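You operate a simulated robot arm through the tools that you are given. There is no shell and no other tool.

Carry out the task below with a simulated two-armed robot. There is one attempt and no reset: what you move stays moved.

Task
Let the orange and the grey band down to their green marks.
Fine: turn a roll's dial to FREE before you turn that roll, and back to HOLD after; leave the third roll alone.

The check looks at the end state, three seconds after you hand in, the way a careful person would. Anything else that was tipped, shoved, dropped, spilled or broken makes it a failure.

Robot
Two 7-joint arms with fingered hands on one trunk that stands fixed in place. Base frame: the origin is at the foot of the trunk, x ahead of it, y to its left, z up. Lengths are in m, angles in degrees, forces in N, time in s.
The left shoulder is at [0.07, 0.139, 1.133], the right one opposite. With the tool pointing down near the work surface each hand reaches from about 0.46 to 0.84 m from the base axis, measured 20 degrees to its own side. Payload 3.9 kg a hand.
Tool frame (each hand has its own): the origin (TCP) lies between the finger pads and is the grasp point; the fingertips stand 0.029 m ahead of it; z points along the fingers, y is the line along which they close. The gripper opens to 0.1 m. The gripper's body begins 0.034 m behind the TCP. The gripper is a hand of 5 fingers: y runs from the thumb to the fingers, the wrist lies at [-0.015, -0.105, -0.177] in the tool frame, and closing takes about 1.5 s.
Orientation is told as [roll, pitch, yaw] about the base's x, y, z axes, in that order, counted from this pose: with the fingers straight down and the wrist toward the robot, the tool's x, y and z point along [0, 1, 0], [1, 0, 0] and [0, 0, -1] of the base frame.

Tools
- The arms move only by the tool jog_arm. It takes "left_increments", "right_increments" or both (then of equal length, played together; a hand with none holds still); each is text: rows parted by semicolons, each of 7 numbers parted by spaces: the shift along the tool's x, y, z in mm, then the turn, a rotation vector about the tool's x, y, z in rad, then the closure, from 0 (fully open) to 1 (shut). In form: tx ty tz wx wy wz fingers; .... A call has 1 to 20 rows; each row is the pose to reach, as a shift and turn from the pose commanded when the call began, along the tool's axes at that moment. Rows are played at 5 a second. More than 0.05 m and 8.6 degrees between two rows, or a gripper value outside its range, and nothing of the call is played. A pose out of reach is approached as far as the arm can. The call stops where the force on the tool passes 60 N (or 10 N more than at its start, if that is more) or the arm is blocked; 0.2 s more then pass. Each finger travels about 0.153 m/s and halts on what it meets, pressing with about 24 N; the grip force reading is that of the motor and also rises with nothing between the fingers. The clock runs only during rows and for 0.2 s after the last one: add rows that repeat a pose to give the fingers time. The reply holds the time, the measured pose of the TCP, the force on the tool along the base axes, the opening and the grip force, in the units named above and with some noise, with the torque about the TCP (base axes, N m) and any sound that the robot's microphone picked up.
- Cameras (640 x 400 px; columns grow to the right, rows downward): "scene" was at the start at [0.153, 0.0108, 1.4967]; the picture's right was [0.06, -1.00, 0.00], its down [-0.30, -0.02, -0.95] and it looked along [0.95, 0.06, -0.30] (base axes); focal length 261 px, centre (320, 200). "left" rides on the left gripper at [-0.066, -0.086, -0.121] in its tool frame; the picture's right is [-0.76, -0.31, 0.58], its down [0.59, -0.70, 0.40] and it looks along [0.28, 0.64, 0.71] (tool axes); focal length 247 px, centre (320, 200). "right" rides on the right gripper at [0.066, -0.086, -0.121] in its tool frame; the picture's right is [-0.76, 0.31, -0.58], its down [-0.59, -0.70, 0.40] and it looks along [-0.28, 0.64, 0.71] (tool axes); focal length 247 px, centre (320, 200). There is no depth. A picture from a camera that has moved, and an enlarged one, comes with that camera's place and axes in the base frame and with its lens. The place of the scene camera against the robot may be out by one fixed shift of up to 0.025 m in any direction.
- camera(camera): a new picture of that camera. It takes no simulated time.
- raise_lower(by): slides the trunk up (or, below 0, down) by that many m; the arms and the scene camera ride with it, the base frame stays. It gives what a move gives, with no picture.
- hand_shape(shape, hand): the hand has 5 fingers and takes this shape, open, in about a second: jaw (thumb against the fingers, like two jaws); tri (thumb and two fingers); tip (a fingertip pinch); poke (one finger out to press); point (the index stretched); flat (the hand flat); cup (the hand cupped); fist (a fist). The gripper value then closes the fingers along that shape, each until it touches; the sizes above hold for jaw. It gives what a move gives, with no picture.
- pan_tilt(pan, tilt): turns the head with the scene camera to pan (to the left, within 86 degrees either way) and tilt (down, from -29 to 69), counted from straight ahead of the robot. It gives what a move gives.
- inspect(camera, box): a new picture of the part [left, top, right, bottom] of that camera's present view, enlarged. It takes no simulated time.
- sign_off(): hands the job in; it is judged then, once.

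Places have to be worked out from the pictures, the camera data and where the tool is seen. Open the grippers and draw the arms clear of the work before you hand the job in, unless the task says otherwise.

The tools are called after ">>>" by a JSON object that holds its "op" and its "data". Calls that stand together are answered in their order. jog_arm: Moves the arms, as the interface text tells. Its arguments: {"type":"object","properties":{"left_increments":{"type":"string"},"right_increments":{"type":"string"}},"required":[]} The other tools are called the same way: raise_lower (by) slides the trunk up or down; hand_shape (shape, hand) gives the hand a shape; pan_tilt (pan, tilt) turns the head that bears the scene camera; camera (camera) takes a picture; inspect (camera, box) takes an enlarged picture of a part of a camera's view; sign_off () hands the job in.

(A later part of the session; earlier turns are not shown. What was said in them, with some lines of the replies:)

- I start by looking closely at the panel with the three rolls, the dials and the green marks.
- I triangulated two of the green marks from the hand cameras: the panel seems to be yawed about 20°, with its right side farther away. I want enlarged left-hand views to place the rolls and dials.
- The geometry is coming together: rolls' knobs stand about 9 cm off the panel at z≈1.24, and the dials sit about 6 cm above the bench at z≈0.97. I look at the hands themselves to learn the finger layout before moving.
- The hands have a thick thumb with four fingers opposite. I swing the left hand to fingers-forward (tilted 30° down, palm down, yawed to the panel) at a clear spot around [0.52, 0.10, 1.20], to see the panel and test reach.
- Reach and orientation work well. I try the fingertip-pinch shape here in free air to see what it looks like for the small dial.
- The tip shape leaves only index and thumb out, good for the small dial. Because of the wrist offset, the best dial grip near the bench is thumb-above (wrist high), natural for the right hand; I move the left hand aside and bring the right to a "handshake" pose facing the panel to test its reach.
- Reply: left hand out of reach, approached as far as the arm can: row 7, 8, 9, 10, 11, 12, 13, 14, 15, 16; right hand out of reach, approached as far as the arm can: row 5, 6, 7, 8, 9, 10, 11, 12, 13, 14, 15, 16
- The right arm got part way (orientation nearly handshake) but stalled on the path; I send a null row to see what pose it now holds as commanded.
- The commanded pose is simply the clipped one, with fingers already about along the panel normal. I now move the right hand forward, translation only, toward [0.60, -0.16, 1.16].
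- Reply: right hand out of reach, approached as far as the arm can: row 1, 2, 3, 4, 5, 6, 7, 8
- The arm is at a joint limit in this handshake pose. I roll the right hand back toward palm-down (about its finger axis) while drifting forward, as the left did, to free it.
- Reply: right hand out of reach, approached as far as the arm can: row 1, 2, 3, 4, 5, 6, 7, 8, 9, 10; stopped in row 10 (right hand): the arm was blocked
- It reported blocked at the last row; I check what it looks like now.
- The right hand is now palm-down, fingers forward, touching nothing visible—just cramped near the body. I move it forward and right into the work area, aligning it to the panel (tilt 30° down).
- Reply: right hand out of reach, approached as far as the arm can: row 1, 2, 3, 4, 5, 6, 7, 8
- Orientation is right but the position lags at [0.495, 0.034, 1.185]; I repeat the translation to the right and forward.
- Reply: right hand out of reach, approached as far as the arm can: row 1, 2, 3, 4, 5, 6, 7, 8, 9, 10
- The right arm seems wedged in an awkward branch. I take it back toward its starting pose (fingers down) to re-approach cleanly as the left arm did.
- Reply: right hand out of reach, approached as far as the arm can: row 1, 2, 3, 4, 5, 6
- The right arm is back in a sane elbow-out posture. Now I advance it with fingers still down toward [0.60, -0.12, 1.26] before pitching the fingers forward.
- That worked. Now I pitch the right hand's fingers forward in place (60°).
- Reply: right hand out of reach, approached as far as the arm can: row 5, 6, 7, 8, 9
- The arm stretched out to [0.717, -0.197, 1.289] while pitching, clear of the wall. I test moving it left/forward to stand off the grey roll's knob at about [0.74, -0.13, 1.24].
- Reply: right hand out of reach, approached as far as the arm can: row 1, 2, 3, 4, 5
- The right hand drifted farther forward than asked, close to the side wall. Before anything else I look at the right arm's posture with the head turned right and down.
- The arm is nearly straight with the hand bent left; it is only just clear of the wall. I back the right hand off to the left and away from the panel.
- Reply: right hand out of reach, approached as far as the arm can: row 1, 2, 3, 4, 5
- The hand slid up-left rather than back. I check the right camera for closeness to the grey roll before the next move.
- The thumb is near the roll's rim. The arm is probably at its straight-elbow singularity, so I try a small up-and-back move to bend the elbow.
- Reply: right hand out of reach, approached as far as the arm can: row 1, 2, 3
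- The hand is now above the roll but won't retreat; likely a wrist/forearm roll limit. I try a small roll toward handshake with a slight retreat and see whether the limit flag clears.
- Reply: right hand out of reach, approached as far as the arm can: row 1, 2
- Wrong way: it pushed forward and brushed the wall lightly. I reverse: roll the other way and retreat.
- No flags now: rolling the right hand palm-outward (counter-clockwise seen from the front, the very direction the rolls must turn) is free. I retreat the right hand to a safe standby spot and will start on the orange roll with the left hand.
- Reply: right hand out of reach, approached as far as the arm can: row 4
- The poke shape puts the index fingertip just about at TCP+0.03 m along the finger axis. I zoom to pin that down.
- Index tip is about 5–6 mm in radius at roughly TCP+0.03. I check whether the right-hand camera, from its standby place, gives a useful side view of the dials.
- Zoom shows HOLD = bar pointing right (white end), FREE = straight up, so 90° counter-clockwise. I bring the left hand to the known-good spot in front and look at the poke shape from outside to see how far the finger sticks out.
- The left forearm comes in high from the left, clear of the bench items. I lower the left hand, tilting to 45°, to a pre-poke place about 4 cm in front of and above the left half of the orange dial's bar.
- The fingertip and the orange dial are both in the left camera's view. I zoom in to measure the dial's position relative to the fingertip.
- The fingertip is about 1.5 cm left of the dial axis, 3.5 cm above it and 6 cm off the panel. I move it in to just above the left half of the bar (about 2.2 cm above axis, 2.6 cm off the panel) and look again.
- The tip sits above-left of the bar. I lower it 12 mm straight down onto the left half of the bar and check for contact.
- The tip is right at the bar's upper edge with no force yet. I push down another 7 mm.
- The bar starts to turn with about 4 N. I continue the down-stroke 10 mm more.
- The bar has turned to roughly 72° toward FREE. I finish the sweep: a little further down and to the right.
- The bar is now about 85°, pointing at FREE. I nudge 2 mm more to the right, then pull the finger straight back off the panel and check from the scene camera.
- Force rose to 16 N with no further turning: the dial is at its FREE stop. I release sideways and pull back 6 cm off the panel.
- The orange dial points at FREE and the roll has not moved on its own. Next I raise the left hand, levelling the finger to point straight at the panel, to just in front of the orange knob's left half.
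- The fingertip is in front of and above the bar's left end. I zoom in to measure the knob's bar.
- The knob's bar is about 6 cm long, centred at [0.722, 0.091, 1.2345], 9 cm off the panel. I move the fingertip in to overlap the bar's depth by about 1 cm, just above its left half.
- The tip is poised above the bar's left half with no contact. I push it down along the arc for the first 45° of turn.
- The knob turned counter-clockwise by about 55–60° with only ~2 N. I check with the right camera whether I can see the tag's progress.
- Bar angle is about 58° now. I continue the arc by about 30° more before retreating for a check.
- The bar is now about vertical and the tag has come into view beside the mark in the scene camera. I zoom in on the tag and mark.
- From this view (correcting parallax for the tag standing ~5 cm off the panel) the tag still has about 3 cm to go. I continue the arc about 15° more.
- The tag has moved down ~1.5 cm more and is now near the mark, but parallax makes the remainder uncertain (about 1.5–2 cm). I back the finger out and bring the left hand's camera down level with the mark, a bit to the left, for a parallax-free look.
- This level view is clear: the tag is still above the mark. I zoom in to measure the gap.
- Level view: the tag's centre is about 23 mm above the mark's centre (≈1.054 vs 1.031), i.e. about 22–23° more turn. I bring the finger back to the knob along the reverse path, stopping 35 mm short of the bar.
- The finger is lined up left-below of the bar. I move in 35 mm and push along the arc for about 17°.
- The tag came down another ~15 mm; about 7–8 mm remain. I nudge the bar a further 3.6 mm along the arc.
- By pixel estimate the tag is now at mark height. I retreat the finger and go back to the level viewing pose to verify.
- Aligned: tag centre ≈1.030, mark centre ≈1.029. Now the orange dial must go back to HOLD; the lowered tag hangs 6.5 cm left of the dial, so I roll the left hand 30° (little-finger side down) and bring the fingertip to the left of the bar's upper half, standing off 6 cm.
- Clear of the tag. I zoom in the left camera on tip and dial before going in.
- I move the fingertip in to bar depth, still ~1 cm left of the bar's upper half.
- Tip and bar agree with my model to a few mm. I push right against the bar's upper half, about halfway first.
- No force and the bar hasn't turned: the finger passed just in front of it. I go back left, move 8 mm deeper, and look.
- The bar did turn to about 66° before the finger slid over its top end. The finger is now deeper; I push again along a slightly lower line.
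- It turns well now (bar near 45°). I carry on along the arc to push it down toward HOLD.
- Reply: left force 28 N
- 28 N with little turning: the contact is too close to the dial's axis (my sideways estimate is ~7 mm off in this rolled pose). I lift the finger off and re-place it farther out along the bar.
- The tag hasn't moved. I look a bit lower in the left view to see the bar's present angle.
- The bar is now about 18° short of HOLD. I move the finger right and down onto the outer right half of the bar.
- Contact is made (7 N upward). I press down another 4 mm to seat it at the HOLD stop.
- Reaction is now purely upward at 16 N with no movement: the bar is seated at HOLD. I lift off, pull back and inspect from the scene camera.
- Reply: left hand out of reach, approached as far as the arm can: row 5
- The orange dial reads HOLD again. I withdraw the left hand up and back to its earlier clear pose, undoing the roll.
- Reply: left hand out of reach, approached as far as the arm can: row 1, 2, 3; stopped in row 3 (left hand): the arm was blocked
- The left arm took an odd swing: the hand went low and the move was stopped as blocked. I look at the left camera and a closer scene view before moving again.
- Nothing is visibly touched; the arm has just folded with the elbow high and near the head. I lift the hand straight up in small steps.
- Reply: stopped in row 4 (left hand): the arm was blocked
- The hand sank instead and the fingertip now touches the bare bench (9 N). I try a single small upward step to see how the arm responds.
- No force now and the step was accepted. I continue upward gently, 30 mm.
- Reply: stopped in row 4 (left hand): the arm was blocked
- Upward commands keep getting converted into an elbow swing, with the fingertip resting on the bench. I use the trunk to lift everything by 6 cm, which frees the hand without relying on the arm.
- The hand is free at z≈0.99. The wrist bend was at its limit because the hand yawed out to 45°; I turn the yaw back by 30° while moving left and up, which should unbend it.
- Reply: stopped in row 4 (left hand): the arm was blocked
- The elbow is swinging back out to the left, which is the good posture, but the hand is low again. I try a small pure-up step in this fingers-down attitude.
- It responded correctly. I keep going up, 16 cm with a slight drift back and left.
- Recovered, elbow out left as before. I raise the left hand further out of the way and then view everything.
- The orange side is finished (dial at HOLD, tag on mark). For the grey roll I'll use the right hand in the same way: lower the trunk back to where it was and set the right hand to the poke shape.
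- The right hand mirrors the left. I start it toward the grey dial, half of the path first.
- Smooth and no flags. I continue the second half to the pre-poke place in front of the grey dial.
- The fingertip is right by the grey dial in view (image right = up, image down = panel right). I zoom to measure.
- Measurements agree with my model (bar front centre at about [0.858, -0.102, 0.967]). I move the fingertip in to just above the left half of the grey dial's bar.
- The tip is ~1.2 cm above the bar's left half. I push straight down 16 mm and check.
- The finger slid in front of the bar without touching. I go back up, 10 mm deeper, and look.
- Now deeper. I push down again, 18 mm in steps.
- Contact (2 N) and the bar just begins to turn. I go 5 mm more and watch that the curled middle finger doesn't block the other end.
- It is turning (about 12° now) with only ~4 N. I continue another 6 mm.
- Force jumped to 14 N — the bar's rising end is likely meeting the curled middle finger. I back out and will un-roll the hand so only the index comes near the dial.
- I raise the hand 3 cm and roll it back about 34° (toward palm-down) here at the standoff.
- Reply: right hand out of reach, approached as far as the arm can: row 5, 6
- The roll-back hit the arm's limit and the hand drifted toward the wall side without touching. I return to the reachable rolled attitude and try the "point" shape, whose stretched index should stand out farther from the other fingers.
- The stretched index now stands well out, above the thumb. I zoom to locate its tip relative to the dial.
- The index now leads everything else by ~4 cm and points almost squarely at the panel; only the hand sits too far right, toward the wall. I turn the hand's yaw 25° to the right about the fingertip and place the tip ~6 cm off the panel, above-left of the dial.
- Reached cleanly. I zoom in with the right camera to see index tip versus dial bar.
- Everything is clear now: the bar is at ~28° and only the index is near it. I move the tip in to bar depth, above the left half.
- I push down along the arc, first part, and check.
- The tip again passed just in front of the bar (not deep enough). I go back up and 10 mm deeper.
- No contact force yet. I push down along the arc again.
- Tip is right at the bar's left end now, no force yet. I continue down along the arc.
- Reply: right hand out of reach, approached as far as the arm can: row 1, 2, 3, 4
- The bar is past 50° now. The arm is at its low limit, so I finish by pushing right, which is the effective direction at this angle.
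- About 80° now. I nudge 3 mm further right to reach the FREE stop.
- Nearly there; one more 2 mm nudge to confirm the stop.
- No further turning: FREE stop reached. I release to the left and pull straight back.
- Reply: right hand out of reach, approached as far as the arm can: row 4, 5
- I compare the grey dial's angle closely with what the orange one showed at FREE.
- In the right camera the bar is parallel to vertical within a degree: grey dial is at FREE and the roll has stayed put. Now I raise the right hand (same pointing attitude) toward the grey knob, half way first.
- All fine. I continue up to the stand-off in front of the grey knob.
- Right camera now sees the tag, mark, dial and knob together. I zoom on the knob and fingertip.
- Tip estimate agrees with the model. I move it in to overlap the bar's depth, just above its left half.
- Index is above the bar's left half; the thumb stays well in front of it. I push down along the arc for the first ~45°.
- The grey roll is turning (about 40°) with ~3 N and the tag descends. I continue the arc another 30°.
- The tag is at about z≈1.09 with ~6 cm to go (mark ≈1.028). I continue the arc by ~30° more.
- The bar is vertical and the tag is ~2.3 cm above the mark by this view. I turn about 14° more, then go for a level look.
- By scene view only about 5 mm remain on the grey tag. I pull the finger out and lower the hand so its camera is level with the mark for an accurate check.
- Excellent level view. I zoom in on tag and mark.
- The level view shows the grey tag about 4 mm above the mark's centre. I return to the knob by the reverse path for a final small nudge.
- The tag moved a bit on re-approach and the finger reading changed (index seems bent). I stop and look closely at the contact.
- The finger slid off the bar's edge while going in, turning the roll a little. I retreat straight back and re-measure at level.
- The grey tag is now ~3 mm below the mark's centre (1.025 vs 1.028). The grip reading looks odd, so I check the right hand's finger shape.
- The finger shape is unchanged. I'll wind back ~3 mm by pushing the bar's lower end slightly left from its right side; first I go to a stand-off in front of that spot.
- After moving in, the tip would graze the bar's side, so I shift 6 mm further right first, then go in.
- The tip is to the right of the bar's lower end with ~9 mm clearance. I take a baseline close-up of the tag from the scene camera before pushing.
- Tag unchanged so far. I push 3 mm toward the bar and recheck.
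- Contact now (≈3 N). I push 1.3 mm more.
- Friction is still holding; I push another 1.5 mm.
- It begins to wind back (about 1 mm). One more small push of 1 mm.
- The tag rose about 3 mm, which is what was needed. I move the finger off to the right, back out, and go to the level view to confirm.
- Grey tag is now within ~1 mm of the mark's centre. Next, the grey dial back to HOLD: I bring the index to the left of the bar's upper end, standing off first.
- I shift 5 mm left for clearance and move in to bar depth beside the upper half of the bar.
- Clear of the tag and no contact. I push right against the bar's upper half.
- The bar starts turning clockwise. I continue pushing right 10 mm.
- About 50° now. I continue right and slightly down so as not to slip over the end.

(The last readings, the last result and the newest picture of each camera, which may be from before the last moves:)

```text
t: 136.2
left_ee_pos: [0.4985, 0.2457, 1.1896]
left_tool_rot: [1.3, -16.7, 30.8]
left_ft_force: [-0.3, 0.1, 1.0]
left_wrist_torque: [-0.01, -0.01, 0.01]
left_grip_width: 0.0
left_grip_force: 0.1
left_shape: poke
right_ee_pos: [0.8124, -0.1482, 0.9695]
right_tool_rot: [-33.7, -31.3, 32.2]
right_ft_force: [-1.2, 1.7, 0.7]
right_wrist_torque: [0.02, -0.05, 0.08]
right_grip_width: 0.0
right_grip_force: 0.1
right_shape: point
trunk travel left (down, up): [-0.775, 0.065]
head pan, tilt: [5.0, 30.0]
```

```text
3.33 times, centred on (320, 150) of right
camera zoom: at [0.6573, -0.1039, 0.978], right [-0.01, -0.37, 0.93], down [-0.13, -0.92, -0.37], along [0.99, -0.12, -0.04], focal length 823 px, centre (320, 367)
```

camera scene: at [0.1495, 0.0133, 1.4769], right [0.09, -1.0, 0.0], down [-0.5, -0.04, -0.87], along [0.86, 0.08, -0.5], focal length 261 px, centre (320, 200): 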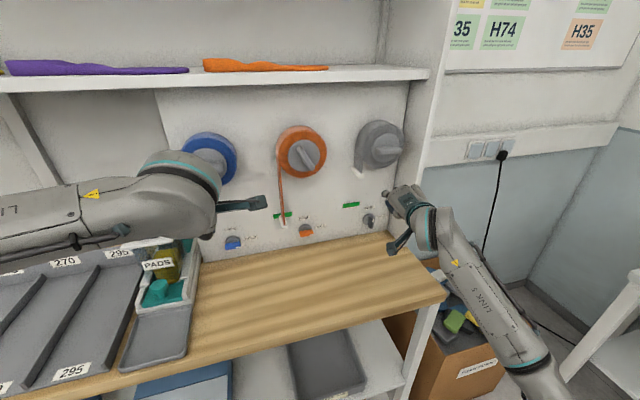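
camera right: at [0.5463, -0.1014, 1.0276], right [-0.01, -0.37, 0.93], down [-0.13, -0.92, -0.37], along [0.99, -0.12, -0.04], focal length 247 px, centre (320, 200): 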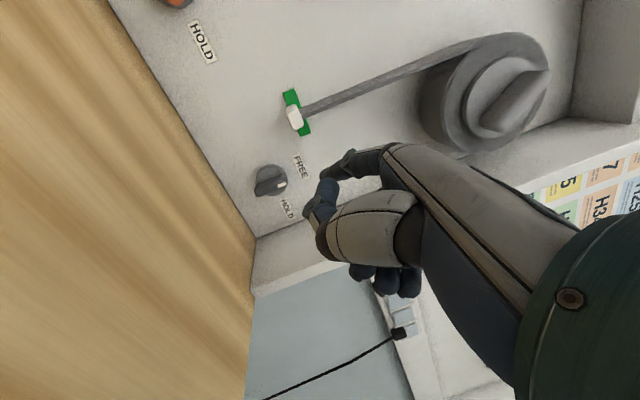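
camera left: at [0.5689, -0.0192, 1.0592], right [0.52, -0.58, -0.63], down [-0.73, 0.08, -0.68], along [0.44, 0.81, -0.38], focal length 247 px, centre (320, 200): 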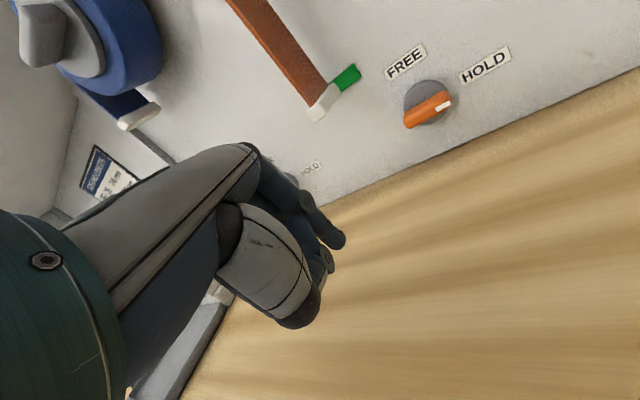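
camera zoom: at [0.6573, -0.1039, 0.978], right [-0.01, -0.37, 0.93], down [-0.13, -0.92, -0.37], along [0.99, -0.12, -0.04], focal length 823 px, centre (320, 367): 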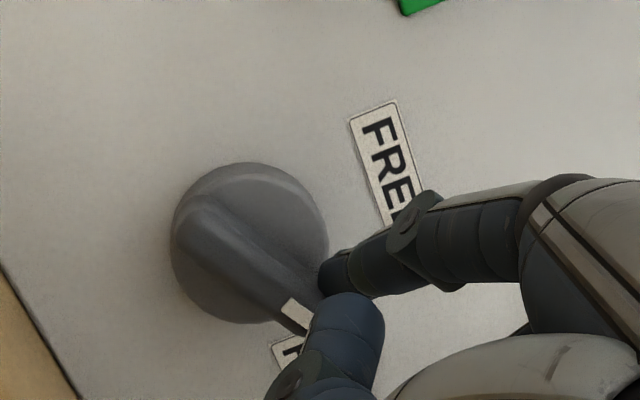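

About 28° left. Now mostly downward on the right half.

>>> {"op": "jog_arm", "data": {"right_increments": "-0.4 -1.3 2.1 0 0 0 0; -0.7 -2.6 4.2 0 0 0 0; -0.2 -3.7 5.9 0 0 0 0; 0.3 -4.8 7.5 0 0 0 0; 0.3 -4.8 7.5 0 0 0 0"}}

>>> {"op": "inspect", "data": {"camera": "scene", "box": [340, 190, 400, 232]}}

>>> {"op": "inspect", "data": {"camera": "right", "box": [240, 90, 400, 210]}}

```text
t: 137.4
left_ee_pos: [0.4982, 0.2448, 1.1901]
left_tool_rot: [1.4, -16.7, 30.8]
left_ft_force: [0.6, -0.3, 0.0]
left_wrist_torque: [-0.02, 0.0, -0.02]
left_grip_width: 0.0
left_grip_force: 0.0
left_shape: poke
right_ee_pos: [0.8128, -0.1526, 0.9609]
right_tool_rot: [-33.7, -31.3, 32.2]
right_ft_force: [-1.0, 0.9, 2.3]
right_wrist_torque: [0.09, -0.11, 0.06]
right_grip_width: 0.0003
right_grip_force: 0.1
right_shape: point
trunk travel left (down, up): [-0.775, 0.065]
head pan, tilt: [5.0, 30.0]
```

```text
9.52 times, centred on (370, 211) of scene
camera zoom: at [0.1493, 0.0133, 1.477], right [0.09, -1.0, 0.0], down [-0.5, -0.04, -0.87], along [0.86, 0.08, -0.5], focal length 2489 px, centre (-156, 95)
```

zoom: 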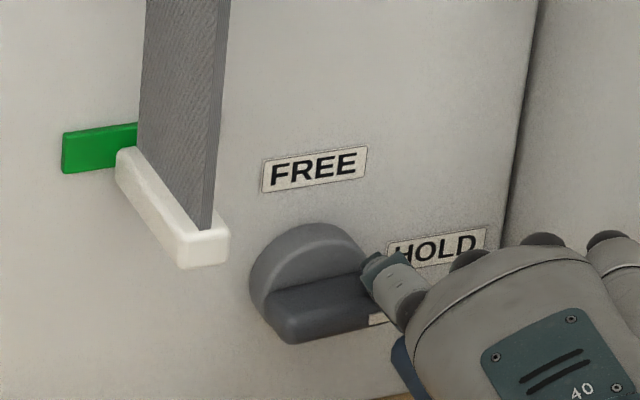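

```text
3.33 times, centred on (320, 150) of right
camera zoom: at [0.6585, -0.1078, 0.9701], right [-0.01, -0.37, 0.93], down [-0.13, -0.92, -0.37], along [0.99, -0.12, -0.04], focal length 823 px, centre (320, 367)
```

zoom: 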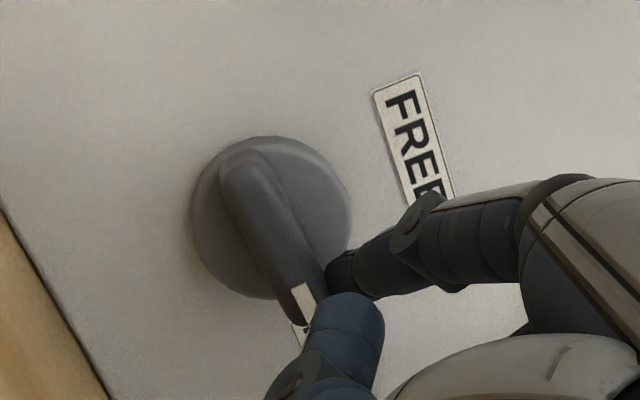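

Almost at HOLD. I press 5 mm further down to seat it.

>>> {"op": "jog_arm", "data": {"right_increments": "0.9 -1 1.4 0 0 0 0; 1.7 -1.8 2.5 0 0 0 0; 2.4 -2.6 3.6 0 0 0 0; 2.4 -2.6 3.6 0 0 0 0"}}

>>> {"op": "inspect", "data": {"camera": "scene", "box": [340, 190, 400, 232]}}

>>> {"op": "inspect", "data": {"camera": "right", "box": [240, 90, 400, 210]}}

```text
t: 138.4
left_ee_pos: [0.4978, 0.2442, 1.1895]
left_tool_rot: [1.2, -16.8, 30.8]
left_ft_force: [-0.3, 0.5, 0.1]
left_wrist_torque: [-0.01, -0.02, 0.03]
left_grip_width: 0.0
left_grip_force: 0.1
left_shape: poke
right_ee_pos: [0.8119, -0.1517, 0.956]
right_tool_rot: [-33.7, -31.4, 32.2]
right_ft_force: [-0.7, -1.2, 5.3]
right_wrist_torque: [0.19, -0.29, 0.0]
right_grip_width: 0.0001
right_grip_force: 0.0
right_shape: point
trunk travel left (down, up): [-0.775, 0.065]
head pan, tilt: [5.0, 30.0]
```

```text
9.52 times, centred on (370, 211) of scene
camera zoom: at [0.1484, 0.0131, 1.4771], right [0.09, -1.0, 0.0], down [-0.5, -0.04, -0.87], along [0.86, 0.08, -0.5], focal length 2489 px, centre (-156, 95)
```

zoom: 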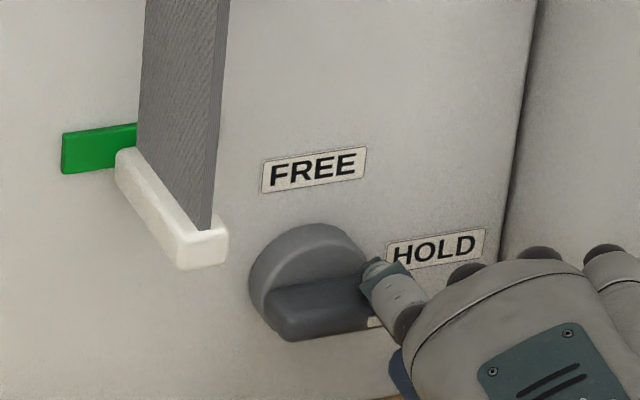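

```text
3.33 times, centred on (320, 150) of right
camera zoom: at [0.6576, -0.1077, 0.9654], right [-0.01, -0.37, 0.93], down [-0.13, -0.92, -0.37], along [0.99, -0.12, -0.04], focal length 823 px, centre (320, 367)
```

zoom: 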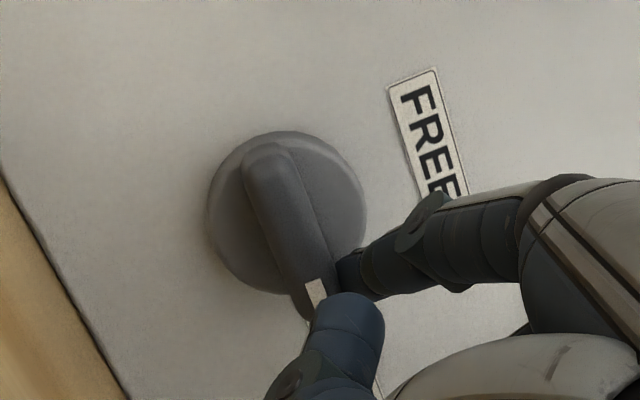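

It looks horizontal. I press 3 mm more to be sure it's at the stop.

>>> {"op": "jog_arm", "data": {"right_increments": "0.7 -0.8 1.1 0 0 0 0; 1.4 -1.6 2.1 0 0 0 0; 1.4 -1.6 2.1 0 0 0 0"}}

>>> {"op": "inspect", "data": {"camera": "right", "box": [240, 90, 400, 210]}}

```text
t: 139.2
left_ee_pos: [0.4975, 0.2451, 1.1903]
left_tool_rot: [1.2, -16.8, 30.9]
left_ft_force: [0.0, 1.2, 0.5]
left_wrist_torque: [-0.02, 0.01, 0.01]
left_grip_width: 0.0002
left_grip_force: 0.1
left_shape: poke
right_ee_pos: [0.812, -0.1525, 0.954]
right_tool_rot: [-33.7, -31.3, 32.1]
right_ft_force: [-2.3, -1.6, 7.3]
right_wrist_torque: [0.3, -0.46, 0.01]
right_grip_width: 0.0
right_grip_force: 0.1
right_shape: point
trunk travel left (down, up): [-0.775, 0.065]
head pan, tilt: [5.0, 30.0]
```

```text
3.33 times, centred on (320, 150) of right
camera zoom: at [0.657, -0.1077, 0.9629], right [-0.01, -0.37, 0.93], down [-0.13, -0.92, -0.37], along [0.99, -0.12, -0.04], focal length 823 px, centre (320, 367)
```

zoom: 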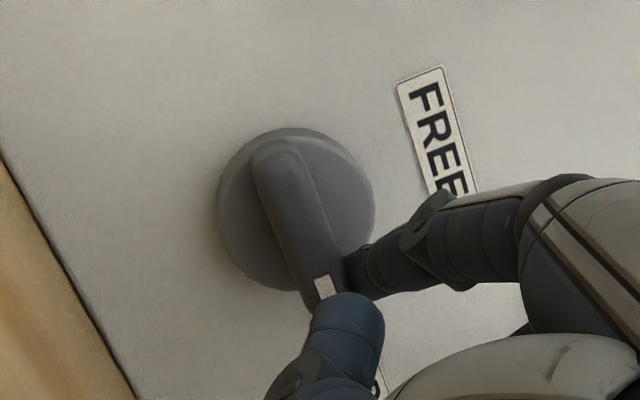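

No further turn: it's at HOLD. I lift off, back out 6 cm and inspect the whole panel.

>>> {"op": "jog_arm", "data": {"right_increments": "-2.8 3.1 -4.3 0 0 0 0; -5 -12 -14 0 0 0 0; -7 -26 -23 0 0 0 0; -8 -40 -32 0 0 0 0; -9 -52 -40 0 0 0 0; -9 -52 -40 0 0 0 0"}}

>>> {"op": "inspect", "data": {"camera": "scene", "box": [330, 180, 410, 230]}}

>>> {"op": "inspect", "data": {"camera": "right", "box": [200, 40, 420, 200]}}

```text
t: 140.6
left_ee_pos: [0.4989, 0.2457, 1.1887]
left_tool_rot: [1.3, -16.8, 30.7]
left_ft_force: [-0.3, 1.0, -1.3]
left_wrist_torque: [-0.01, 0.0, 0.01]
left_grip_width: 0.0
left_grip_force: 0.1
left_shape: poke
right_ee_pos: [0.7532, -0.174, 0.9592]
right_tool_rot: [-33.7, -30.6, 32.6]
right_ft_force: [-0.2, 0.0, 0.9]
right_wrist_torque: [-0.03, 0.0, 0.0]
right_grip_width: 0.0003
right_grip_force: 0.1
right_shape: point
trunk travel left (down, up): [-0.775, 0.065]
head pan, tilt: [5.0, 30.0]
```

```text
8.00 times, centred on (370, 205) of scene
camera zoom: at [0.1503, 0.0135, 1.4769], right [0.09, -1.0, 0.0], down [-0.5, -0.04, -0.87], along [0.86, 0.08, -0.5], focal length 2091 px, centre (-80, 160)
```

zoom: 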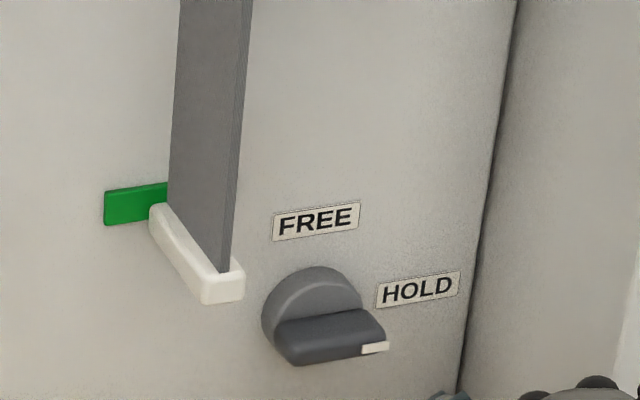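

```text
2.50 times, centred on (310, 120) of right
camera zoom: at [0.5982, -0.1305, 0.9696], right [0.0, -0.37, 0.93], down [-0.12, -0.92, -0.36], along [0.99, -0.11, -0.05], focal length 617 px, centre (345, 400)
```

zoom: 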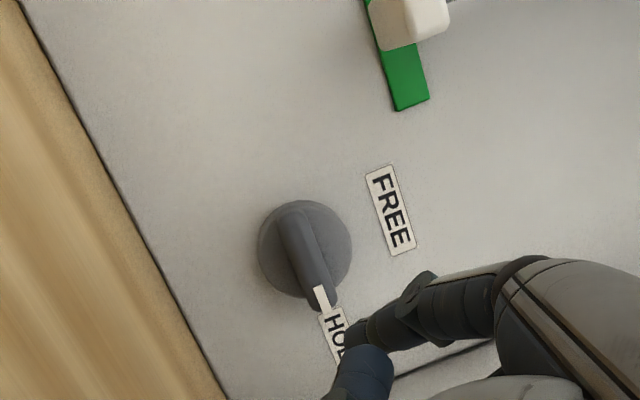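

The grey dial is at HOLD and both tags are at their marks. Now I withdraw the right hand: back and up first.

>>> {"op": "jog_arm", "data": {"right_increments": "-2 -8 -20 0 0 0 0; -15 6 -53 0 0 0 0; -28 21 -86 0 0 0 0; -41 36 -120 0 0 0 0; -53.8 51.5 -152.9 0 0 0 0"}}

>>> {"op": "camera", "data": {"camera": "scene"}}

```text
t: 141.8
left_ee_pos: [0.4983, 0.2452, 1.1894]
left_tool_rot: [1.2, -16.7, 30.8]
left_ft_force: [0.8, -0.6, -0.4]
left_wrist_torque: [0.04, 0.04, -0.01]
left_grip_width: 0.0
left_grip_force: 0.0
left_shape: poke
right_ee_pos: [0.6978, -0.1589, 1.1194]
right_tool_rot: [-33.6, -31.2, 32.2]
right_ft_force: [-0.4, -0.2, 0.7]
right_wrist_torque: [0.04, 0.04, 0.01]
right_grip_width: 0.0002
right_grip_force: 0.0
right_shape: point
right hand out of reach, approached as far as the arm can: row 1
trunk travel left (down, up): [-0.775, 0.065]
head pan, tilt: [5.0, 30.0]
```

```text
taken
camera scene: at [0.1492, 0.0135, 1.477], right [0.09, -1.0, 0.0], down [-0.5, -0.04, -0.87], along [0.86, 0.08, -0.5], focal length 261 px, centre (320, 200)
```

scene: 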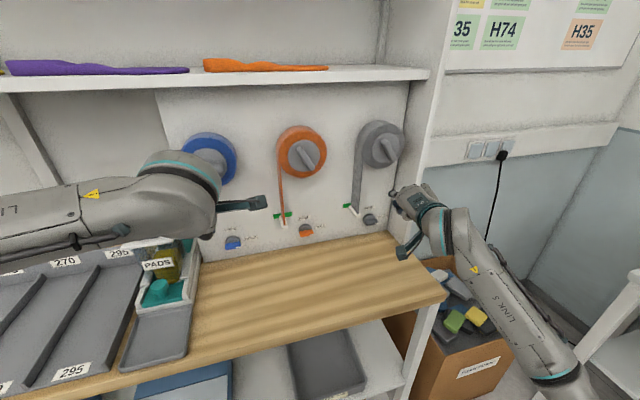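

I retreat the right hand further back toward its earlier standby pose.

>>> {"op": "jog_arm", "data": {"right_increments": "-12.8 -3.7 -24.6 -0.0345 0.0377 -0.0518 0; -25.7 -7.4 -49.1 -0.069 0.0753 -0.1035 0; -38.5 -11.2 -73.7 -0.1035 0.113 -0.1553 0; -51.4 -14.9 -98.3 -0.138 0.1507 -0.207 0; -64.2 -18.6 -122.8 -0.1725 0.1883 -0.2588 0; -77.1 -22.3 -147.4 -0.207 0.226 -0.3105 0"}}

>>> {"op": "camera", "data": {"camera": "scene"}}

```text
t: 143.2
left_ee_pos: [0.4986, 0.2442, 1.1908]
left_tool_rot: [1.4, -16.7, 30.8]
left_ft_force: [-0.4, -0.2, 0.2]
left_wrist_torque: [0.0, -0.01, 0.01]
left_grip_width: 0.0
left_grip_force: 0.2
left_shape: poke
right_ee_pos: [0.5988, -0.2026, 1.2495]
right_tool_rot: [-33.7, -31.3, 57.3]
right_ft_force: [-0.8, -0.2, -0.4]
right_wrist_torque: [-0.01, -0.01, 0.0]
right_grip_width: 0.0001
right_grip_force: 0.0
right_shape: point
trunk travel left (down, up): [-0.775, 0.065]
head pan, tilt: [5.0, 30.0]
```

```text
taken
camera scene: at [0.1489, 0.0126, 1.477], right [0.09, -1.0, 0.0], down [-0.5, -0.04, -0.87], along [0.86, 0.08, -0.5], focal length 261 px, centre (320, 200)
```

scene: 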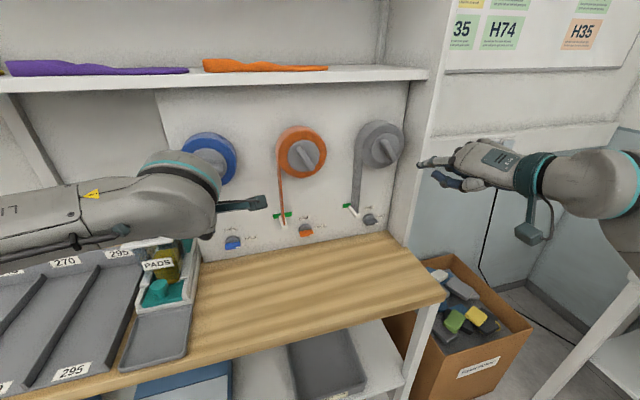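

Right hand is clear. I raise and retract the left hand too, then open both hands (jaw shape).

>>> {"op": "jog_arm", "data": {"left_increments": "4.5 -5.5 -27.6 0 0 0 0; 9.1 -11.1 -55.2 0 0 0 0; 13.6 -16.6 -82.9 0 0 0 0; 18.1 -22.1 -110.5 0 0 0 0; 22.7 -27.7 -138.1 0 0 0 0; 27.2 -33.2 -165.7 0 0 0 0"}}

>>> {"op": "hand_shape", "data": {"hand": "left", "shape": "jaw"}}

>>> {"op": "hand_shape", "data": {"hand": "right", "shape": "jaw"}}

>>> {"op": "camera", "data": {"camera": "scene"}}

>>> {"op": "inspect", "data": {"camera": "scene", "box": [160, 110, 420, 272]}}

>>> {"op": "inspect", "data": {"camera": "scene", "box": [260, 185, 340, 235]}}

>>> {"op": "inspect", "data": {"camera": "scene", "box": [330, 180, 410, 230]}}

```text
t: 144.6
left_ee_pos: [0.4166, 0.2226, 1.3393]
left_tool_rot: [1.2, -16.7, 30.8]
left_ft_force: [0.3, -1.2, -0.4]
left_wrist_torque: [0.03, -0.01, 0.0]
left_grip_width: 0.0
left_grip_force: 0.0
left_shape: poke
right_ee_pos: [0.5988, -0.2012, 1.2495]
right_tool_rot: [-33.7, -31.2, 57.2]
right_ft_force: [-0.1, 0.5, 0.0]
right_wrist_torque: [0.01, -0.01, 0.01]
right_grip_width: 0.0001
right_grip_force: 0.1
right_shape: point
trunk travel left (down, up): [-0.775, 0.065]
head pan, tilt: [5.0, 30.0]
```

```text
t: 145.5
left_ee_pos: [0.4179, 0.2234, 1.3376]
left_tool_rot: [1.4, -16.7, 30.8]
left_ft_force: [-0.1, 0.4, 0.3]
left_wrist_torque: [0.04, 0.02, 0.01]
left_grip_width: 0.0998
left_grip_force: 0.1
left_shape: jaw
right_ee_pos: [0.5999, -0.2009, 1.2488]
right_tool_rot: [-33.7, -31.2, 57.2]
right_ft_force: [1.2, 0.0, -0.2]
right_wrist_torque: [0.0, 0.0, -0.04]
right_grip_width: 0.0
right_grip_force: 0.0
right_shape: point
trunk travel left (down, up): [-0.775, 0.065]
head pan, tilt: [5.0, 30.0]
```

```text
t: 146.4
left_ee_pos: [0.4197, 0.2238, 1.3383]
left_tool_rot: [1.3, -16.7, 30.8]
left_ft_force: [0.5, -0.2, -0.8]
left_wrist_torque: [-0.02, 0.0, -0.05]
left_grip_width: 0.0999
left_grip_force: 0.1
left_shape: jaw
right_ee_pos: [0.5988, -0.2015, 1.2495]
right_tool_rot: [-33.6, -31.2, 57.2]
right_ft_force: [0.4, -0.7, 0.7]
right_wrist_torque: [0.02, 0.01, -0.03]
right_grip_width: 0.1001
right_grip_force: 0.1
right_shape: jaw
trunk travel left (down, up): [-0.775, 0.065]
head pan, tilt: [5.0, 30.0]
```

```text
taken
camera scene: at [0.1499, 0.0131, 1.477], right [0.09, -1.0, 0.0], down [-0.5, -0.04, -0.87], along [0.86, 0.08, -0.5], focal length 261 px, centre (320, 200)
```

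scene: 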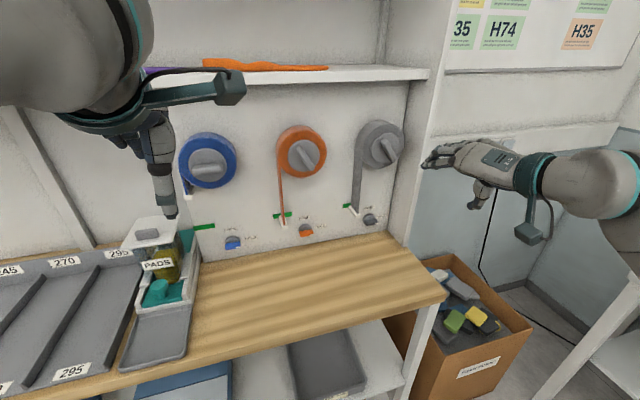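

```text
2.46 times, centred on (290, 191) of scene
camera zoom: at [0.1499, 0.0131, 1.477], right [0.09, -1.0, 0.0], down [-0.5, -0.04, -0.87], along [0.86, 0.08, -0.5], focal length 643 px, centre (394, 222)
```

zoom: 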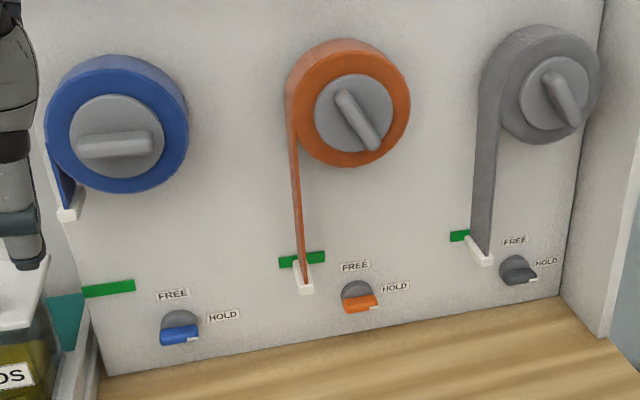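

```text
8.00 times, centred on (300, 210) of scene
camera zoom: at [0.1499, 0.0131, 1.477], right [0.09, -1.0, 0.0], down [-0.5, -0.04, -0.87], along [0.86, 0.08, -0.5], focal length 2091 px, centre (480, 120)
```

zoom: 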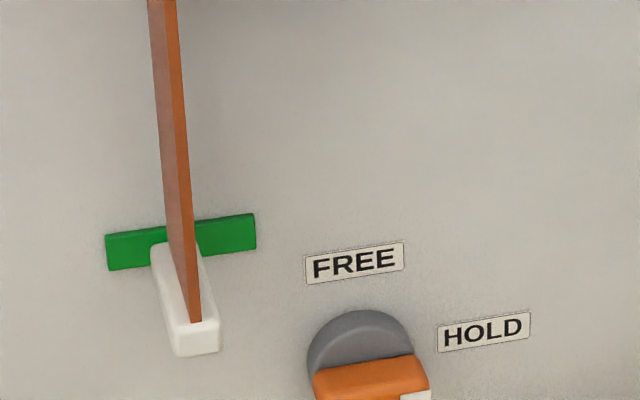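

```text
8.00 times, centred on (370, 205) of scene
camera zoom: at [0.1499, 0.0131, 1.477], right [0.09, -1.0, 0.0], down [-0.5, -0.04, -0.87], along [0.86, 0.08, -0.5], focal length 2091 px, centre (-80, 160)
```

zoom: 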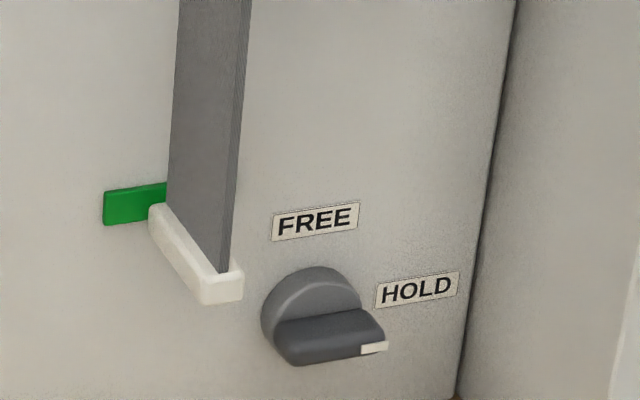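

Everything looks right: orange and grey tags on their marks, both dials at HOLD, blue untouched. One last close comparison of the orange dial with its original HOLD picture.

>>> {"op": "inspect", "data": {"camera": "scene", "box": [270, 195, 350, 245]}}

>>> {"op": "inspect", "data": {"camera": "scene", "box": [330, 185, 410, 235]}}

>>> {"op": "inspect", "data": {"camera": "scene", "box": [160, 130, 260, 260]}}

```text
8.00 times, centred on (310, 220) of scene
camera zoom: at [0.1499, 0.0131, 1.477], right [0.09, -1.0, 0.0], down [-0.5, -0.04, -0.87], along [0.86, 0.08, -0.5], focal length 2091 px, centre (400, 40)
```

zoom: 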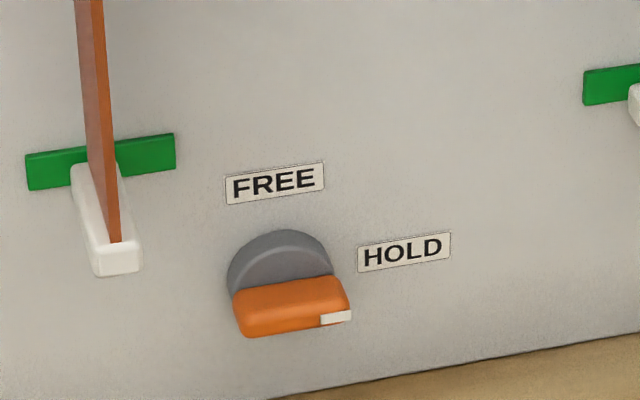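

```text
8.00 times, centred on (370, 210) of scene
camera zoom: at [0.1499, 0.0131, 1.477], right [0.09, -1.0, 0.0], down [-0.5, -0.04, -0.87], along [0.86, 0.08, -0.5], focal length 2091 px, centre (-80, 120)
```

zoom: 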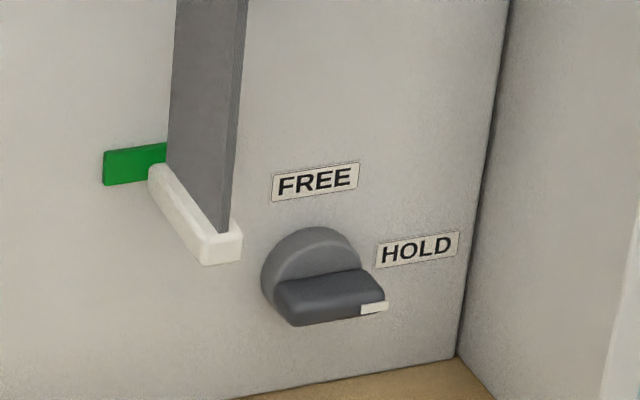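

```text
3.08 times, centred on (210, 195) of scene
camera zoom: at [0.1499, 0.0131, 1.477], right [0.09, -1.0, 0.0], down [-0.5, -0.04, -0.87], along [0.86, 0.08, -0.5], focal length 804 px, centre (658, 215)
```

zoom: 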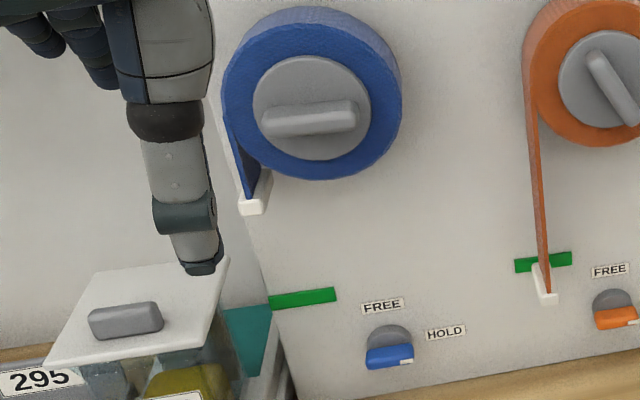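

Both dials match their original HOLD pictures, both tags sit on their green marks, the blue roll is untouched, and both arms are clear with the hands open. I hand the job in.

>>> {"op": "sign_off", "data": {}}

```text
The job is handed in.
```

The orange and grey bands are both let down to their green marks, and I've handed the job in. I don't have the check's verdict.

- **Position:** close-up pictures put each tag within about 1 mm of its mark's centre.
- **Dials:** I turned each dial to FREE before its roll moved and back to HOLD afterwards. Both dials now look the same as in the pictures from the start.
- **Grey roll:** my finger slipped on the knob once and let the band about 3 mm past the mark. I wound it back while the dial was still on FREE.
- **Blue roll:** I didn't touch it. Its band, knob and dial look unchanged.
- **Contacts:**
  - The right hand lightly brushed the cabinet's side wall once.
  - The left fingertip rested briefly on the bare bench while that arm was stuck at a joint limit.
  - I saw nothing moved or tipped by either.

Both hands are open and both arms are clear of the panel.
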